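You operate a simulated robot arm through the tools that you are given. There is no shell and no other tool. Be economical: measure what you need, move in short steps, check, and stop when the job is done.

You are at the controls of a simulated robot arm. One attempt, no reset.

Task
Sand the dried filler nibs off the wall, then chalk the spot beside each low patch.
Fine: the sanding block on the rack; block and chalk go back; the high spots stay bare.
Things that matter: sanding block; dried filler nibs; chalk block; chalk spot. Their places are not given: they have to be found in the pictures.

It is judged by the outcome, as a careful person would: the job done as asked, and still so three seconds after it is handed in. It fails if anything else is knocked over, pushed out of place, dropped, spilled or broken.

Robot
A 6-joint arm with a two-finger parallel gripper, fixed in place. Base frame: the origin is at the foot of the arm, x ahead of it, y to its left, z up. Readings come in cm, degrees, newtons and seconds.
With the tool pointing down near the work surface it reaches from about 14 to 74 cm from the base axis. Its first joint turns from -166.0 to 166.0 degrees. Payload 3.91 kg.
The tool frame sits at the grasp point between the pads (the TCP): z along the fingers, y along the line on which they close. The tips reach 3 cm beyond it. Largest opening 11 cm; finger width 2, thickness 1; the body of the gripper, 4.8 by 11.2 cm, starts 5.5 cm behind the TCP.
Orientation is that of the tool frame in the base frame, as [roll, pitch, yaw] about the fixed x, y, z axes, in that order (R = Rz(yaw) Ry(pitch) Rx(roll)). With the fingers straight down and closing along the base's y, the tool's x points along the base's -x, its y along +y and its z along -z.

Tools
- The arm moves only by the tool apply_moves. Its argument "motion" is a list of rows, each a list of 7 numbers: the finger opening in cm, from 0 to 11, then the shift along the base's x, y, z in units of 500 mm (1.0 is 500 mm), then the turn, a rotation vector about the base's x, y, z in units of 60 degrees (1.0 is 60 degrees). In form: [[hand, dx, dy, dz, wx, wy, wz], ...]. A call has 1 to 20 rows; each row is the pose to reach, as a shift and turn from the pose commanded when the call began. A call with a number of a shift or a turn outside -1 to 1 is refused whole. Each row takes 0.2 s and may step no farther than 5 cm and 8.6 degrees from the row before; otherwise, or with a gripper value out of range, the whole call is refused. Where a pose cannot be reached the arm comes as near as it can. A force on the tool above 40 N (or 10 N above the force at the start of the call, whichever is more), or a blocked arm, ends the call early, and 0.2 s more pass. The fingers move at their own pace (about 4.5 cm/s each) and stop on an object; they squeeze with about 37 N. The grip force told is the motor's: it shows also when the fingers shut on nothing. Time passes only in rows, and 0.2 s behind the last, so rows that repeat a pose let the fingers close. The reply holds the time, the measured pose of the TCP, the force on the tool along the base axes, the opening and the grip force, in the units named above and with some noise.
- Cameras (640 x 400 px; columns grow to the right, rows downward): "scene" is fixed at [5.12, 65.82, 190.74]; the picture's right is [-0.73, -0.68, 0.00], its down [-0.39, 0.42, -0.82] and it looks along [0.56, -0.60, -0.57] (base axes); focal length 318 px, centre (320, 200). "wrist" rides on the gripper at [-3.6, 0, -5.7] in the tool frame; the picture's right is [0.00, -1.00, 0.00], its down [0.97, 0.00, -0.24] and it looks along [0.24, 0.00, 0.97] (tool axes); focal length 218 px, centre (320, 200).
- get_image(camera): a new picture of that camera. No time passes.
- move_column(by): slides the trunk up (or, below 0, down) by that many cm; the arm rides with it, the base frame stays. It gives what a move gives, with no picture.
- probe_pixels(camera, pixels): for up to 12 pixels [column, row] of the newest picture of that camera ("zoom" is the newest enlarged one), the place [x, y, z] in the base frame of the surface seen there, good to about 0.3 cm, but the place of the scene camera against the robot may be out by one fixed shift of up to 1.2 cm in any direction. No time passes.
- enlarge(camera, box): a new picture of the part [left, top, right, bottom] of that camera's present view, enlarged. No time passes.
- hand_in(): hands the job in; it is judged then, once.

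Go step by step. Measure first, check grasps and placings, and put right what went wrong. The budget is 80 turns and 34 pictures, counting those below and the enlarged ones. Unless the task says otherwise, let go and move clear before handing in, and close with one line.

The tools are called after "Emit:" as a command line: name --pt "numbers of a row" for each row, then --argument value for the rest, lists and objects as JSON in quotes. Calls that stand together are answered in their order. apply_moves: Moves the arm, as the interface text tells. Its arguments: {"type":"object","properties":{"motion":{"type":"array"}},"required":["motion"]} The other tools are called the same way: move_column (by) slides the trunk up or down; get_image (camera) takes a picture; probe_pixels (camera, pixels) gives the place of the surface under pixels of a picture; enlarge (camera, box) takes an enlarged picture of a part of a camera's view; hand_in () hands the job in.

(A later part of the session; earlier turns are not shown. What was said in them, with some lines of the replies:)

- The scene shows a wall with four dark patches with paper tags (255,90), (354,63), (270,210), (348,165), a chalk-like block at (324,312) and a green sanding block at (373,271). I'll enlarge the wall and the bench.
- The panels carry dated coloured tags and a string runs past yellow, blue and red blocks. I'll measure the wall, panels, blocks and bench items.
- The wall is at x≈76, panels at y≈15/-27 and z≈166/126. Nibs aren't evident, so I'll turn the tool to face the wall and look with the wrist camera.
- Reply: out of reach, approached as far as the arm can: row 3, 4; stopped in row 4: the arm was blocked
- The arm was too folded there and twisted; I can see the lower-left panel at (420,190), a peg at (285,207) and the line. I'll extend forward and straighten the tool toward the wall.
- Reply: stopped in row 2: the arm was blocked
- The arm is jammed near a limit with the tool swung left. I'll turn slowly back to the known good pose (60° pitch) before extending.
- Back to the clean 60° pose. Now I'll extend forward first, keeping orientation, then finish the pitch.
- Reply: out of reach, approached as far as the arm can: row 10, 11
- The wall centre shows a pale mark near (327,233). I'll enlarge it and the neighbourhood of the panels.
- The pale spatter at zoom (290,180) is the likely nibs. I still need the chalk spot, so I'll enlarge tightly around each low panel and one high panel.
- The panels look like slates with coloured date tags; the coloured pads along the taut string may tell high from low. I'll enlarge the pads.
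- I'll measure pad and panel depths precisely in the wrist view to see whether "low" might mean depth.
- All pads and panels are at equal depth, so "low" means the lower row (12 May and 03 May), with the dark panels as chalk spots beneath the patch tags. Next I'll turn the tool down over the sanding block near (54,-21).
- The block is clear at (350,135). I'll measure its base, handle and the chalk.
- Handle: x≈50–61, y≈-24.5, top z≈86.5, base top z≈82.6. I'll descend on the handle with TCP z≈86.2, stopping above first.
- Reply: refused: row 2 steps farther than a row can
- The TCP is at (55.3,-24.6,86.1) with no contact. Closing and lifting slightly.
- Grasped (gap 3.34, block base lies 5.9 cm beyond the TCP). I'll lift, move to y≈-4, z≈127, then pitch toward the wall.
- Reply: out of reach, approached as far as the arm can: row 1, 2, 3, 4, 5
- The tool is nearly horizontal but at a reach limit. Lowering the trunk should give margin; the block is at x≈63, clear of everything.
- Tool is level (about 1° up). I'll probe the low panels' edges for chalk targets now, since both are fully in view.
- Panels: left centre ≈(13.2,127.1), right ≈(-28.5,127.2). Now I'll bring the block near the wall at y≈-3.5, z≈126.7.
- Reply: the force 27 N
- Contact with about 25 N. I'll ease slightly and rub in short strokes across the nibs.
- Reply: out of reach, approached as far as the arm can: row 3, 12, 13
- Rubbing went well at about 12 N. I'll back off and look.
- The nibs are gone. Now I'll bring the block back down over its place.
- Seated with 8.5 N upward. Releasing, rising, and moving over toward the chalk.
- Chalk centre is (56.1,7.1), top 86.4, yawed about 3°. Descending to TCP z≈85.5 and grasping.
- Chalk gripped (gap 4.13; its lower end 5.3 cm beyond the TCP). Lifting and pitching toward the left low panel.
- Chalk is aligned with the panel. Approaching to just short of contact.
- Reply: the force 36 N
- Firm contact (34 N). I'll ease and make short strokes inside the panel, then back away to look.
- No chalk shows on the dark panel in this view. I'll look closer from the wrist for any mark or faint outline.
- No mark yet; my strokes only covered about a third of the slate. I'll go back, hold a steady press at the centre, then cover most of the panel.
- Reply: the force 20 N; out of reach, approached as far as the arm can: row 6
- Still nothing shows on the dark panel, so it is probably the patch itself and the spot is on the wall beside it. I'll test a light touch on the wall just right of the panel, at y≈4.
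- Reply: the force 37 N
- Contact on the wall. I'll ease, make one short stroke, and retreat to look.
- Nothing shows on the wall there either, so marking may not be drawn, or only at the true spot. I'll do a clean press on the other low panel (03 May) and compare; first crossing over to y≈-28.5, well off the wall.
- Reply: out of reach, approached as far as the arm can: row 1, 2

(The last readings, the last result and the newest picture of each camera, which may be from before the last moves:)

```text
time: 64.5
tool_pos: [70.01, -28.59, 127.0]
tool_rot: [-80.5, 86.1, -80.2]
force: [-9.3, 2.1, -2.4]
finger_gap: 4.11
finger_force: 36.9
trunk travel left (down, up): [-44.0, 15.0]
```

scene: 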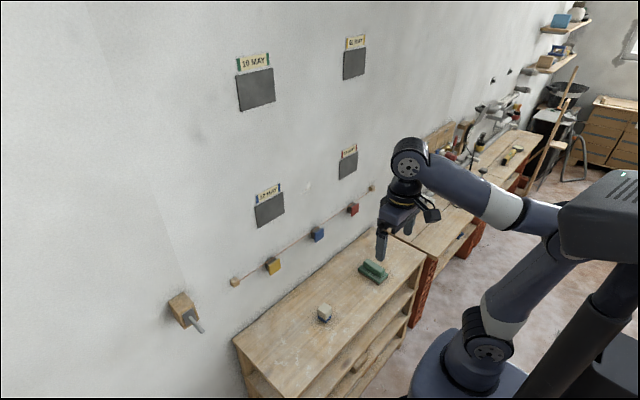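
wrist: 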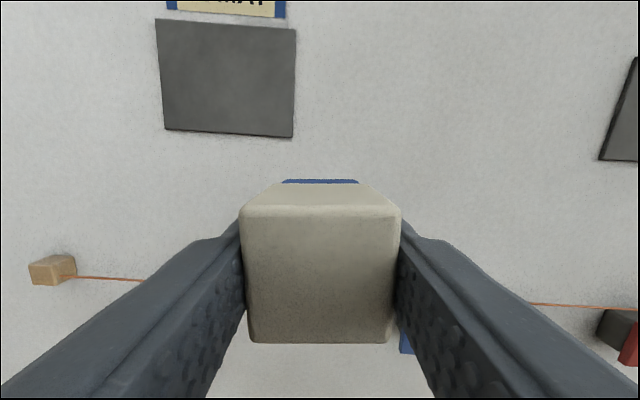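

Light contact (9 N) on the 03 May panel. Hold a second, then retreat low to view it over the chalk.

Emit:
apply_moves --pt "2 0.002 0 0 0 0 0" --pt "2 0.002 0 0 0 0 0" --pt "2 0.002 0 0 0 0 0" --pt "2 0.002 0 0 0 0 0" --pt "2 0.002 0 0 0 0 0" --pt "2 -0.04 0 0 0 0 0" --pt "2 -0.12 0 0 0 0 0" --pt "2 -0.2 0 -0.03 0 0 0" --pt "2 -0.22 0 -0.11 0 0 0" --pt "2 -0.22 0 -0.18 0 0 0"

Emit:
get_image --camera "wrist"

```text
time: 66.7
tool_pos: [59.28, -28.59, 118.06]
tool_rot: [-80.1, 86.1, -79.7]
force: [-1.6, -0.3, -1.0]
finger_gap: 4.13
finger_force: 36.7
trunk travel left (down, up): [-44.0, 15.0]
```

```text
5 pictures are left
```

wrist: 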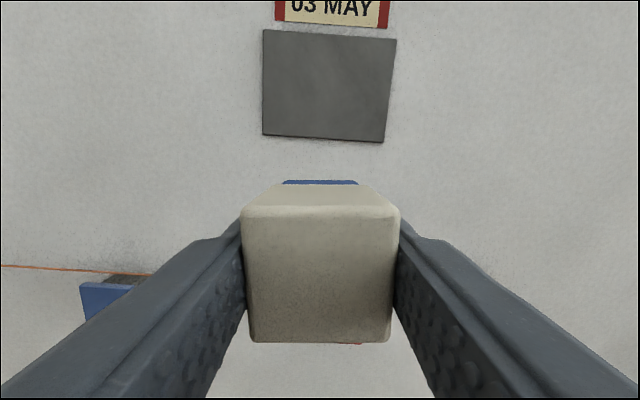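

No mark on the panel from a clean press either. I'll lightly sweep the wall around this low patch (below and both sides) to find whether a spot beside it takes the chalk.

Emit:
apply_moves --pt "2 0.08 0 0.047 0 0 0" --pt "2 0.16 0 0.047 0 0 0" --pt "2 0.21 0 0.047 0 0 0" --pt "2 0.224 0 0.047 0 0 0" --pt "2 0.229 0 0.047 0 0 0" --pt "2 0.229 0.06 0.047 0 0 0" --pt "2 0.229 0.12 0.047 0 0 0" --pt "2 0.229 0.17 0.047 0 0 0" --pt "2 0.229 0.17 0.1 0 0 0" --pt "2 0.229 0.17 0.18 0 0 0" --pt "2 0.229 0.17 0.25 0 0 0" --pt "2 0.229 0.25 0.25 0 0 0" --pt "2 0.229 0.25 0.18 0 0 0" --pt "2 0.229 0.25 0.1 0 0 0" --pt "2 0.229 0.25 0.047 0 0 0" --pt "2 0.229 0.17 0.047 0 0 0" --pt "2 0.229 0.08 0.047 0 0 0" --pt "2 0.229 0 0.047 0 0 0" --pt "2 0.229 -0.08 0.047 0 0 0" --pt "2 0.229 -0.165 0.047 0 0 0"

```text
time: 70.9
tool_pos: [70.35, -37.07, 120.34]
tool_rot: [-81.2, 86.1, -80.9]
force: [-3.3, 0.4, -0.3]
finger_gap: 4.13
finger_force: 37.3
trunk travel left (down, up): [-44.0, 15.0]
```

Emit:
apply_moves --pt "2 0.004 0 0.053 0 0 0" --pt "2 0.004 0 0.133 0 0 0" --pt "2 0.004 0 0.2 0 0 0" --pt "2 0.004 -0.08 0.2 0 0 0" --pt "2 0.004 -0.08 0.133 0 0 0" --pt "2 0.004 -0.08 0.053 0 0 0" --pt "2 0.004 -0.08 0 0 0 0" --pt "2 -0.04 -0.08 0 0 0 0" --pt "2 -0.12 -0.06 0 0 0 0" --pt "2 -0.2 0.02 0 0 0 0" --pt "2 -0.28 0.1 0 0 0 0" --pt "2 -0.32 0.165 0 0 0 0"

Emit:
get_image --camera "wrist"

```text
refused: row 10 steps farther than a row can; nothing moved
```

```text
4 pictures are left
```

wrist: 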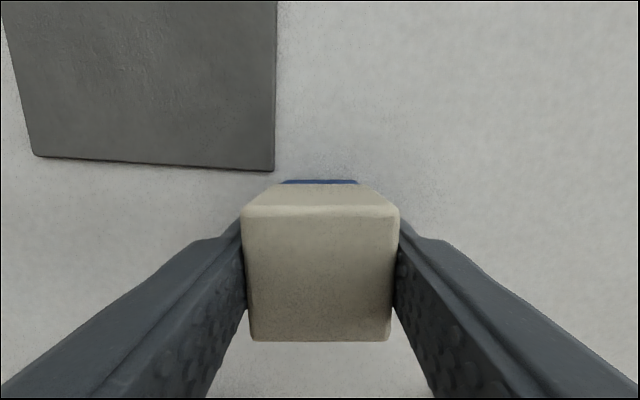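

That call was refused for a long step. Repeat with shorter steps: sweep the right side, then retreat and come lower for the view.

Emit:
apply_moves --pt "2 0.004 0 0.053 0 0 0" --pt "2 0.004 0 0.133 0 0 0" --pt "2 0.004 0 0.2 0 0 0" --pt "2 0.004 -0.08 0.2 0 0 0" --pt "2 0.004 -0.08 0.133 0 0 0" --pt "2 0.004 -0.08 0.053 0 0 0" --pt "2 0.004 -0.08 0 0 0 0" --pt "2 -0.04 -0.08 0 0 0 0" --pt "2 -0.12 -0.06 0 0 0 0" --pt "2 -0.18 0.0 0 0 0 0" --pt "2 -0.24 0.06 0 0 0 0" --pt "2 -0.28 0.12 0 0 0 0" --pt "2 -0.3 0.165 0 0 0 0"

Emit:
get_image --camera "scene"

```text
time: 73.7
tool_pos: [55.5, -28.75, 120.52]
tool_rot: [-80.5, 86.0, -80.2]
force: [-0.2, -0.1, -0.1]
finger_gap: 4.11
finger_force: 36.7
trunk travel left (down, up): [-44.0, 15.0]
```

```text
3 pictures are left
```

scene: 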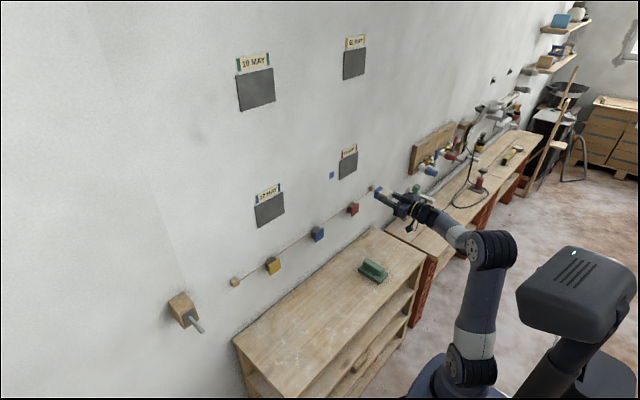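

A blue chalk mark appeared at (332,175), left of the 03 May panel — so the spot is on the left of each patch. Measuring it.

Emit:
probe_pixels --camera "scene" --pixels '[[332, 175], [348, 165], [270, 210], [330, 173], [334, 178], [332, 171]]'

Emit:
enlarge --camera "scene" --box '[230, 140, 374, 230]'

```text
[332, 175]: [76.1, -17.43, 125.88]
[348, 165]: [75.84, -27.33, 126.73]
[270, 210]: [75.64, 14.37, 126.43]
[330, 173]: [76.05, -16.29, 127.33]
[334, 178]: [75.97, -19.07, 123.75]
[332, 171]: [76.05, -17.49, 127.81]
```

```text
4.44 times, centred on (302, 185) of scene
```

zoom: 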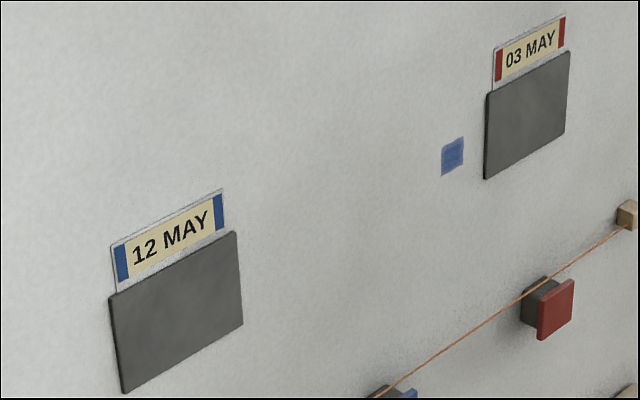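

The mark centre is ≈10 cm left of the panel centre (true y≈-18.5, z≈126.3). For 12 May that puts the spot at y≈23.2, z≈126.5; crossing over there, off the wall.

Emit:
apply_moves --pt "2 0 0.06 0.03 0 0.1 0" --pt "2 0 0.13 0.06 0 0.2 0" --pt "2 0 0.2 0.09 0 0.3 0" --pt "2 0 0.27 0.12 0 0.3 0" --pt "2 0 0.34 0.12 0 0.3 0" --pt "2 0 0.41 0.12 0 0.3 0" --pt "2 0 0.48 0.12 0 0.3 0" --pt "2 0 0.55 0.12 0 0.3 0" --pt "2 0 0.62 0.12 0 0.3 0" --pt "2 0 0.69 0.12 0 0.3 0" --pt "2 0 0.76 0.12 0 0.3 0" --pt "2 0 0.83 0.12 0 0.2 0" --pt "2 0 0.9 0.12 0 0.1 0" --pt "2 0 0.97 0.12 0 0 0" --pt "2 0 0.97 0.12 0 0 0"

```text
time: 76.9
tool_pos: [55.48, 20.25, 126.4]
tool_rot: [-80.5, 86.1, -80.1]
force: [0.1, 0.8, 0.2]
finger_gap: 4.15
finger_force: 37.6
out of reach, approached as far as the arm can: row 8, 9, 10, 11, 12
trunk travel left (down, up): [-44.0, 15.0]
```

Emit:
apply_moves --pt "2 0.05 0.06 0 0 0 0" --pt "2 0.13 0.06 0 0 0 0" --pt "2 0.21 0.06 0 0 0 0" --pt "2 0.27 0.06 0 0 0 0" --pt "2 0.29 0.06 0 0 0 0" --pt "2 0.297 0.06 0 0 0 0" --pt "2 0.301 0.06 0 0 0 0" --pt "2 0.304 0.06 0 0 0 0" --pt "2 0.304 0.06 0 0 0 0"

```text
time: 78.9
tool_pos: [70.32, 23.07, 126.58]
tool_rot: [-79.1, 86.1, -78.6]
force: [-33.9, -0.1, -12.3]
finger_gap: 4.11
finger_force: 37.0
trunk travel left (down, up): [-44.0, 15.0]
```

Contact at the expected spot. Ease, hold, small strokes, then retreat and look.

Emit:
apply_moves --pt "2 -0.004 0 0 0 0 0" --pt "2 -0.004 0 0 0 0 0" --pt "2 -0.004 0 0.02 0 0 0" --pt "2 -0.004 0 -0.02 0 0 0" --pt "2 -0.004 0.015 0 0 0 0" --pt "2 -0.004 -0.015 0 0 0 0" --pt "2 -0.004 0 0 0 0 0" --pt "2 -0.05 0 0 0 0 0" --pt "2 -0.13 0 0 0 0 0" --pt "2 -0.21 0 0 0 0 0" --pt "2 -0.29 0 0 0 0 0" --pt "2 -0.3 -0.07 0 0 0 0" --pt "2 -0.3 -0.15 0 0 0 0"

Emit:
enlarge --camera "scene" --box '[200, 20, 400, 240]'

```text
time: 81.7
tool_pos: [55.78, 15.3, 126.35]
tool_rot: [-80.6, 86.0, -80.1]
force: [0.2, 0.4, -0.5]
finger_gap: 4.14
finger_force: 37.3
trunk travel left (down, up): [-44.0, 15.0]
```

```text
1.82 times, centred on (300, 130) of scene
```

zoom: 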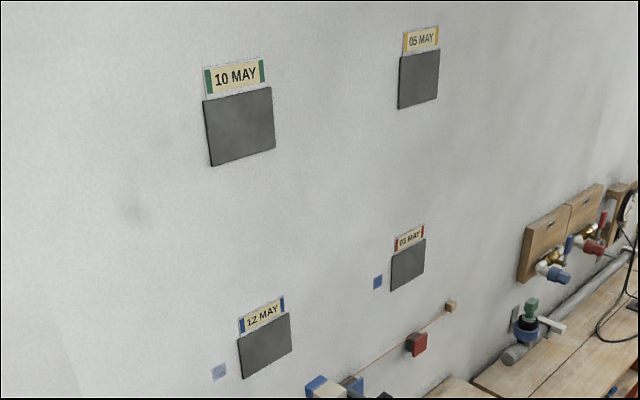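

Both low spots now carry marks, at zoom (218,371) and (377,282); the left one is fainter. I'll locate it against my contact point and rub it more.

Emit:
probe_pixels --camera "zoom" --pixels '[[218, 371], [265, 346], [377, 282], [408, 266], [212, 375], [225, 367]]'

```text
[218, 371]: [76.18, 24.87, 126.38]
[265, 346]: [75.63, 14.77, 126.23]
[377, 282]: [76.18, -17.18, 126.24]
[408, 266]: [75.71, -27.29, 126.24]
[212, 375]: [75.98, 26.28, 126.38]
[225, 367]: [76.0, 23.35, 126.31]
```

The spot is at true ≈(23.5,127.1). Rubbing once more there with several strokes.

Emit:
apply_moves --pt "2 0.03 0.08 0 0 0 0" --pt "2 0.08 0.15 0.01 0 0 0" --pt "2 0.16 0.16 0.012 0 0 0" --pt "2 0.24 0.16 0.012 0 0 0" --pt "2 0.28 0.16 0.012 0 0 0" --pt "2 0.293 0.16 0.012 0 0 0" --pt "2 0.297 0.16 0.012 0 0 0" --pt "2 0.297 0.18 0.012 0 0 0" --pt "2 0.297 0.14 0.012 0 0 0" --pt "2 0.297 0.16 0.035 0 0 0" --pt "2 0.297 0.16 -0.01 0 0 0" --pt "2 0.297 0.18 0.012 0 0 0" --pt "2 0.297 0.14 0.012 0 0 0" --pt "2 0.297 0.16 0.035 0 0 0" --pt "2 0.297 0.16 -0.01 0 0 0" --pt "2 0.297 0.16 0.012 0 0 0" --pt "2 0.297 0.16 0.012 0 0 0"

Emit:
apply_moves --pt "2 -0.05 0 0 0 0 0" --pt "2 -0.13 0 0 0 0 0" --pt "2 -0.21 0 0 0 0 0" --pt "2 -0.29 0 0 0 0 0" --pt "2 -0.3 -0.07 0 0 0 0" --pt "2 -0.3 -0.15 0 0 0 0" --pt "2 -0.3 -0.23 0 0 0.05 0"

```text
time: 85.3
tool_pos: [70.43, 23.62, 126.98]
tool_rot: [-81.7, 86.1, -81.0]
force: [-24.3, 0.2, -12.5]
finger_gap: 4.12
finger_force: 36.9
trunk travel left (down, up): [-44.0, 15.0]
```

```text
time: 86.9
tool_pos: [55.7, 11.79, 126.99]
tool_rot: [-121.7, 85.5, -121.2]
force: [-0.6, -0.2, -0.8]
finger_gap: 4.13
finger_force: 37.5
trunk travel left (down, up): [-44.0, 15.0]
```

Now returning the chalk: pitching down over its original place (56.2,7.2).

Emit:
apply_moves --pt "2 -0.02 -0.02 0 0 0.13 0" --pt "2 -0.02 -0.04 0 0 0.26 0" --pt "2 -0.02 -0.06 -0.04 0 0.39 0" --pt "2 -0.01 -0.08 -0.08 0 0.52 0" --pt "2 0 -0.092 -0.14 0 0.65 0" --pt "2 0.01 -0.092 -0.2 0 0.78 0" --pt "2 0.01 -0.092 -0.26 0 0.91 0" --pt "2 0.01 -0.092 -0.32 0 0.96 0"

```text
time: 88.7
tool_pos: [56.17, 7.4, 111.12]
tool_rot: [-178.2, 29.8, -175.5]
force: [0.8, -0.4, -1.0]
finger_gap: 4.11
finger_force: 36.9
trunk travel left (down, up): [-44.0, 15.0]
```

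Emit:
apply_moves --pt "2 0 -0.004 -0.04 0 0.13 0" --pt "2 0 -0.004 -0.1 0 0.26 0" --pt "2 0 -0.004 -0.16 0 0.39 0" --pt "2 0.001 -0.004 -0.22 0.005 0.495 0" --pt "2 0.001 -0.004 -0.3 0.007 0.495 0" --pt "2 0.001 -0.004 -0.38 0.007 0.495 0" --pt "2 0.001 -0.004 -0.44 0.007 0.495 0" --pt "2 0.001 -0.004 -0.47 0.007 0.495 0" --pt "2 0.001 -0.004 -0.47 0.007 0.495 0"

```text
time: 90.7
tool_pos: [56.18, 7.0, 87.57]
tool_rot: [179.2, 0.4, -176.4]
force: [-0.7, 0.2, -0.2]
finger_gap: 4.13
finger_force: 37.2
trunk travel left (down, up): [-44.0, 15.0]
```

Emit:
apply_moves --pt "2 0 0.003 -0.015 0 0 0" --pt "2 0 0.003 -0.028 0 0 0" --pt "2 0 0.003 -0.036 0 0 0" --pt "2 0 0.003 -0.04 0 0 0" --pt "2 0 0.003 -0.042 0 0 0" --pt "2 0 0.003 -0.042 0 0 0"

```text
time: 92.1
tool_pos: [56.25, 7.31, 85.75]
tool_rot: [179.2, 0.7, -176.3]
force: [-0.4, -0.3, 25.3]
finger_gap: 4.15
finger_force: 37.0
trunk travel left (down, up): [-44.0, 15.0]
```

Seated (25 N up). Ease a little, release, and rise clear.

Emit:
apply_moves --pt "2 0 0 0.004 0 0 0" --pt "5 0 0 0.004 0 0 0" --pt "8 0 0 0.004 0 0 0" --pt "8 0 0 0.004 0 0 0" --pt "8 0 0 0.03 0 0 0" --pt "8 0 0 0.09 0 0 0" --pt "8 0 0 0.17 0 0 0" --pt "8 0 0 0.25 0 0 0" --pt "8 -0.08 0 0.28 0 0 0" --pt "8 -0.16 0 0.33 0 0 0" --pt "8 -0.22 0 0.4 0 0 0" --pt "8 -0.28 0 0.45 0 0 0"

Emit:
get_image --camera "scene"

```text
time: 94.7
tool_pos: [42.2, 7.38, 108.02]
tool_rot: [179.1, 0.2, -176.4]
force: [1.0, 0.5, -0.5]
finger_gap: 8.01
finger_force: 0.1
trunk travel left (down, up): [-44.0, 15.0]
```

```text
0 pictures are left
```

scene: 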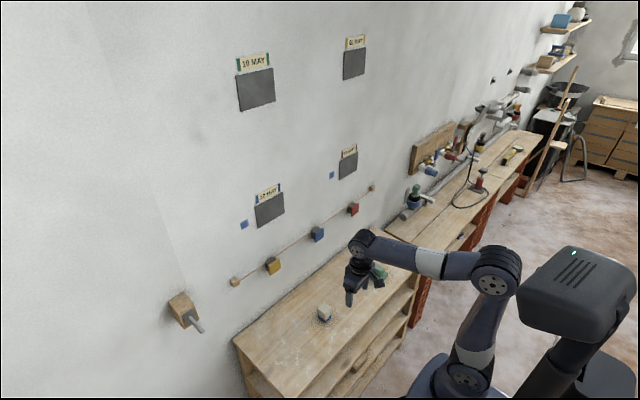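

Both low spots carry solid blue marks at (244,224) and (332,175), and the wall beside the high patches is bare. The nibs are gone, the chalk (324,312) and sanding block are back in place, and the gripper is clear, so I'm handing in.

Emit:
hand_in

```text
The job is handed in.
```

I sanded the nibs off the wall and chalked the spot beside each of the two low patches (12 May and 03 May), leaving the high spots bare. The sanding block and chalk are back in their places. While finding the spots I also pressed the chalk on both low panels and on the wall around them, which left no visible marks.
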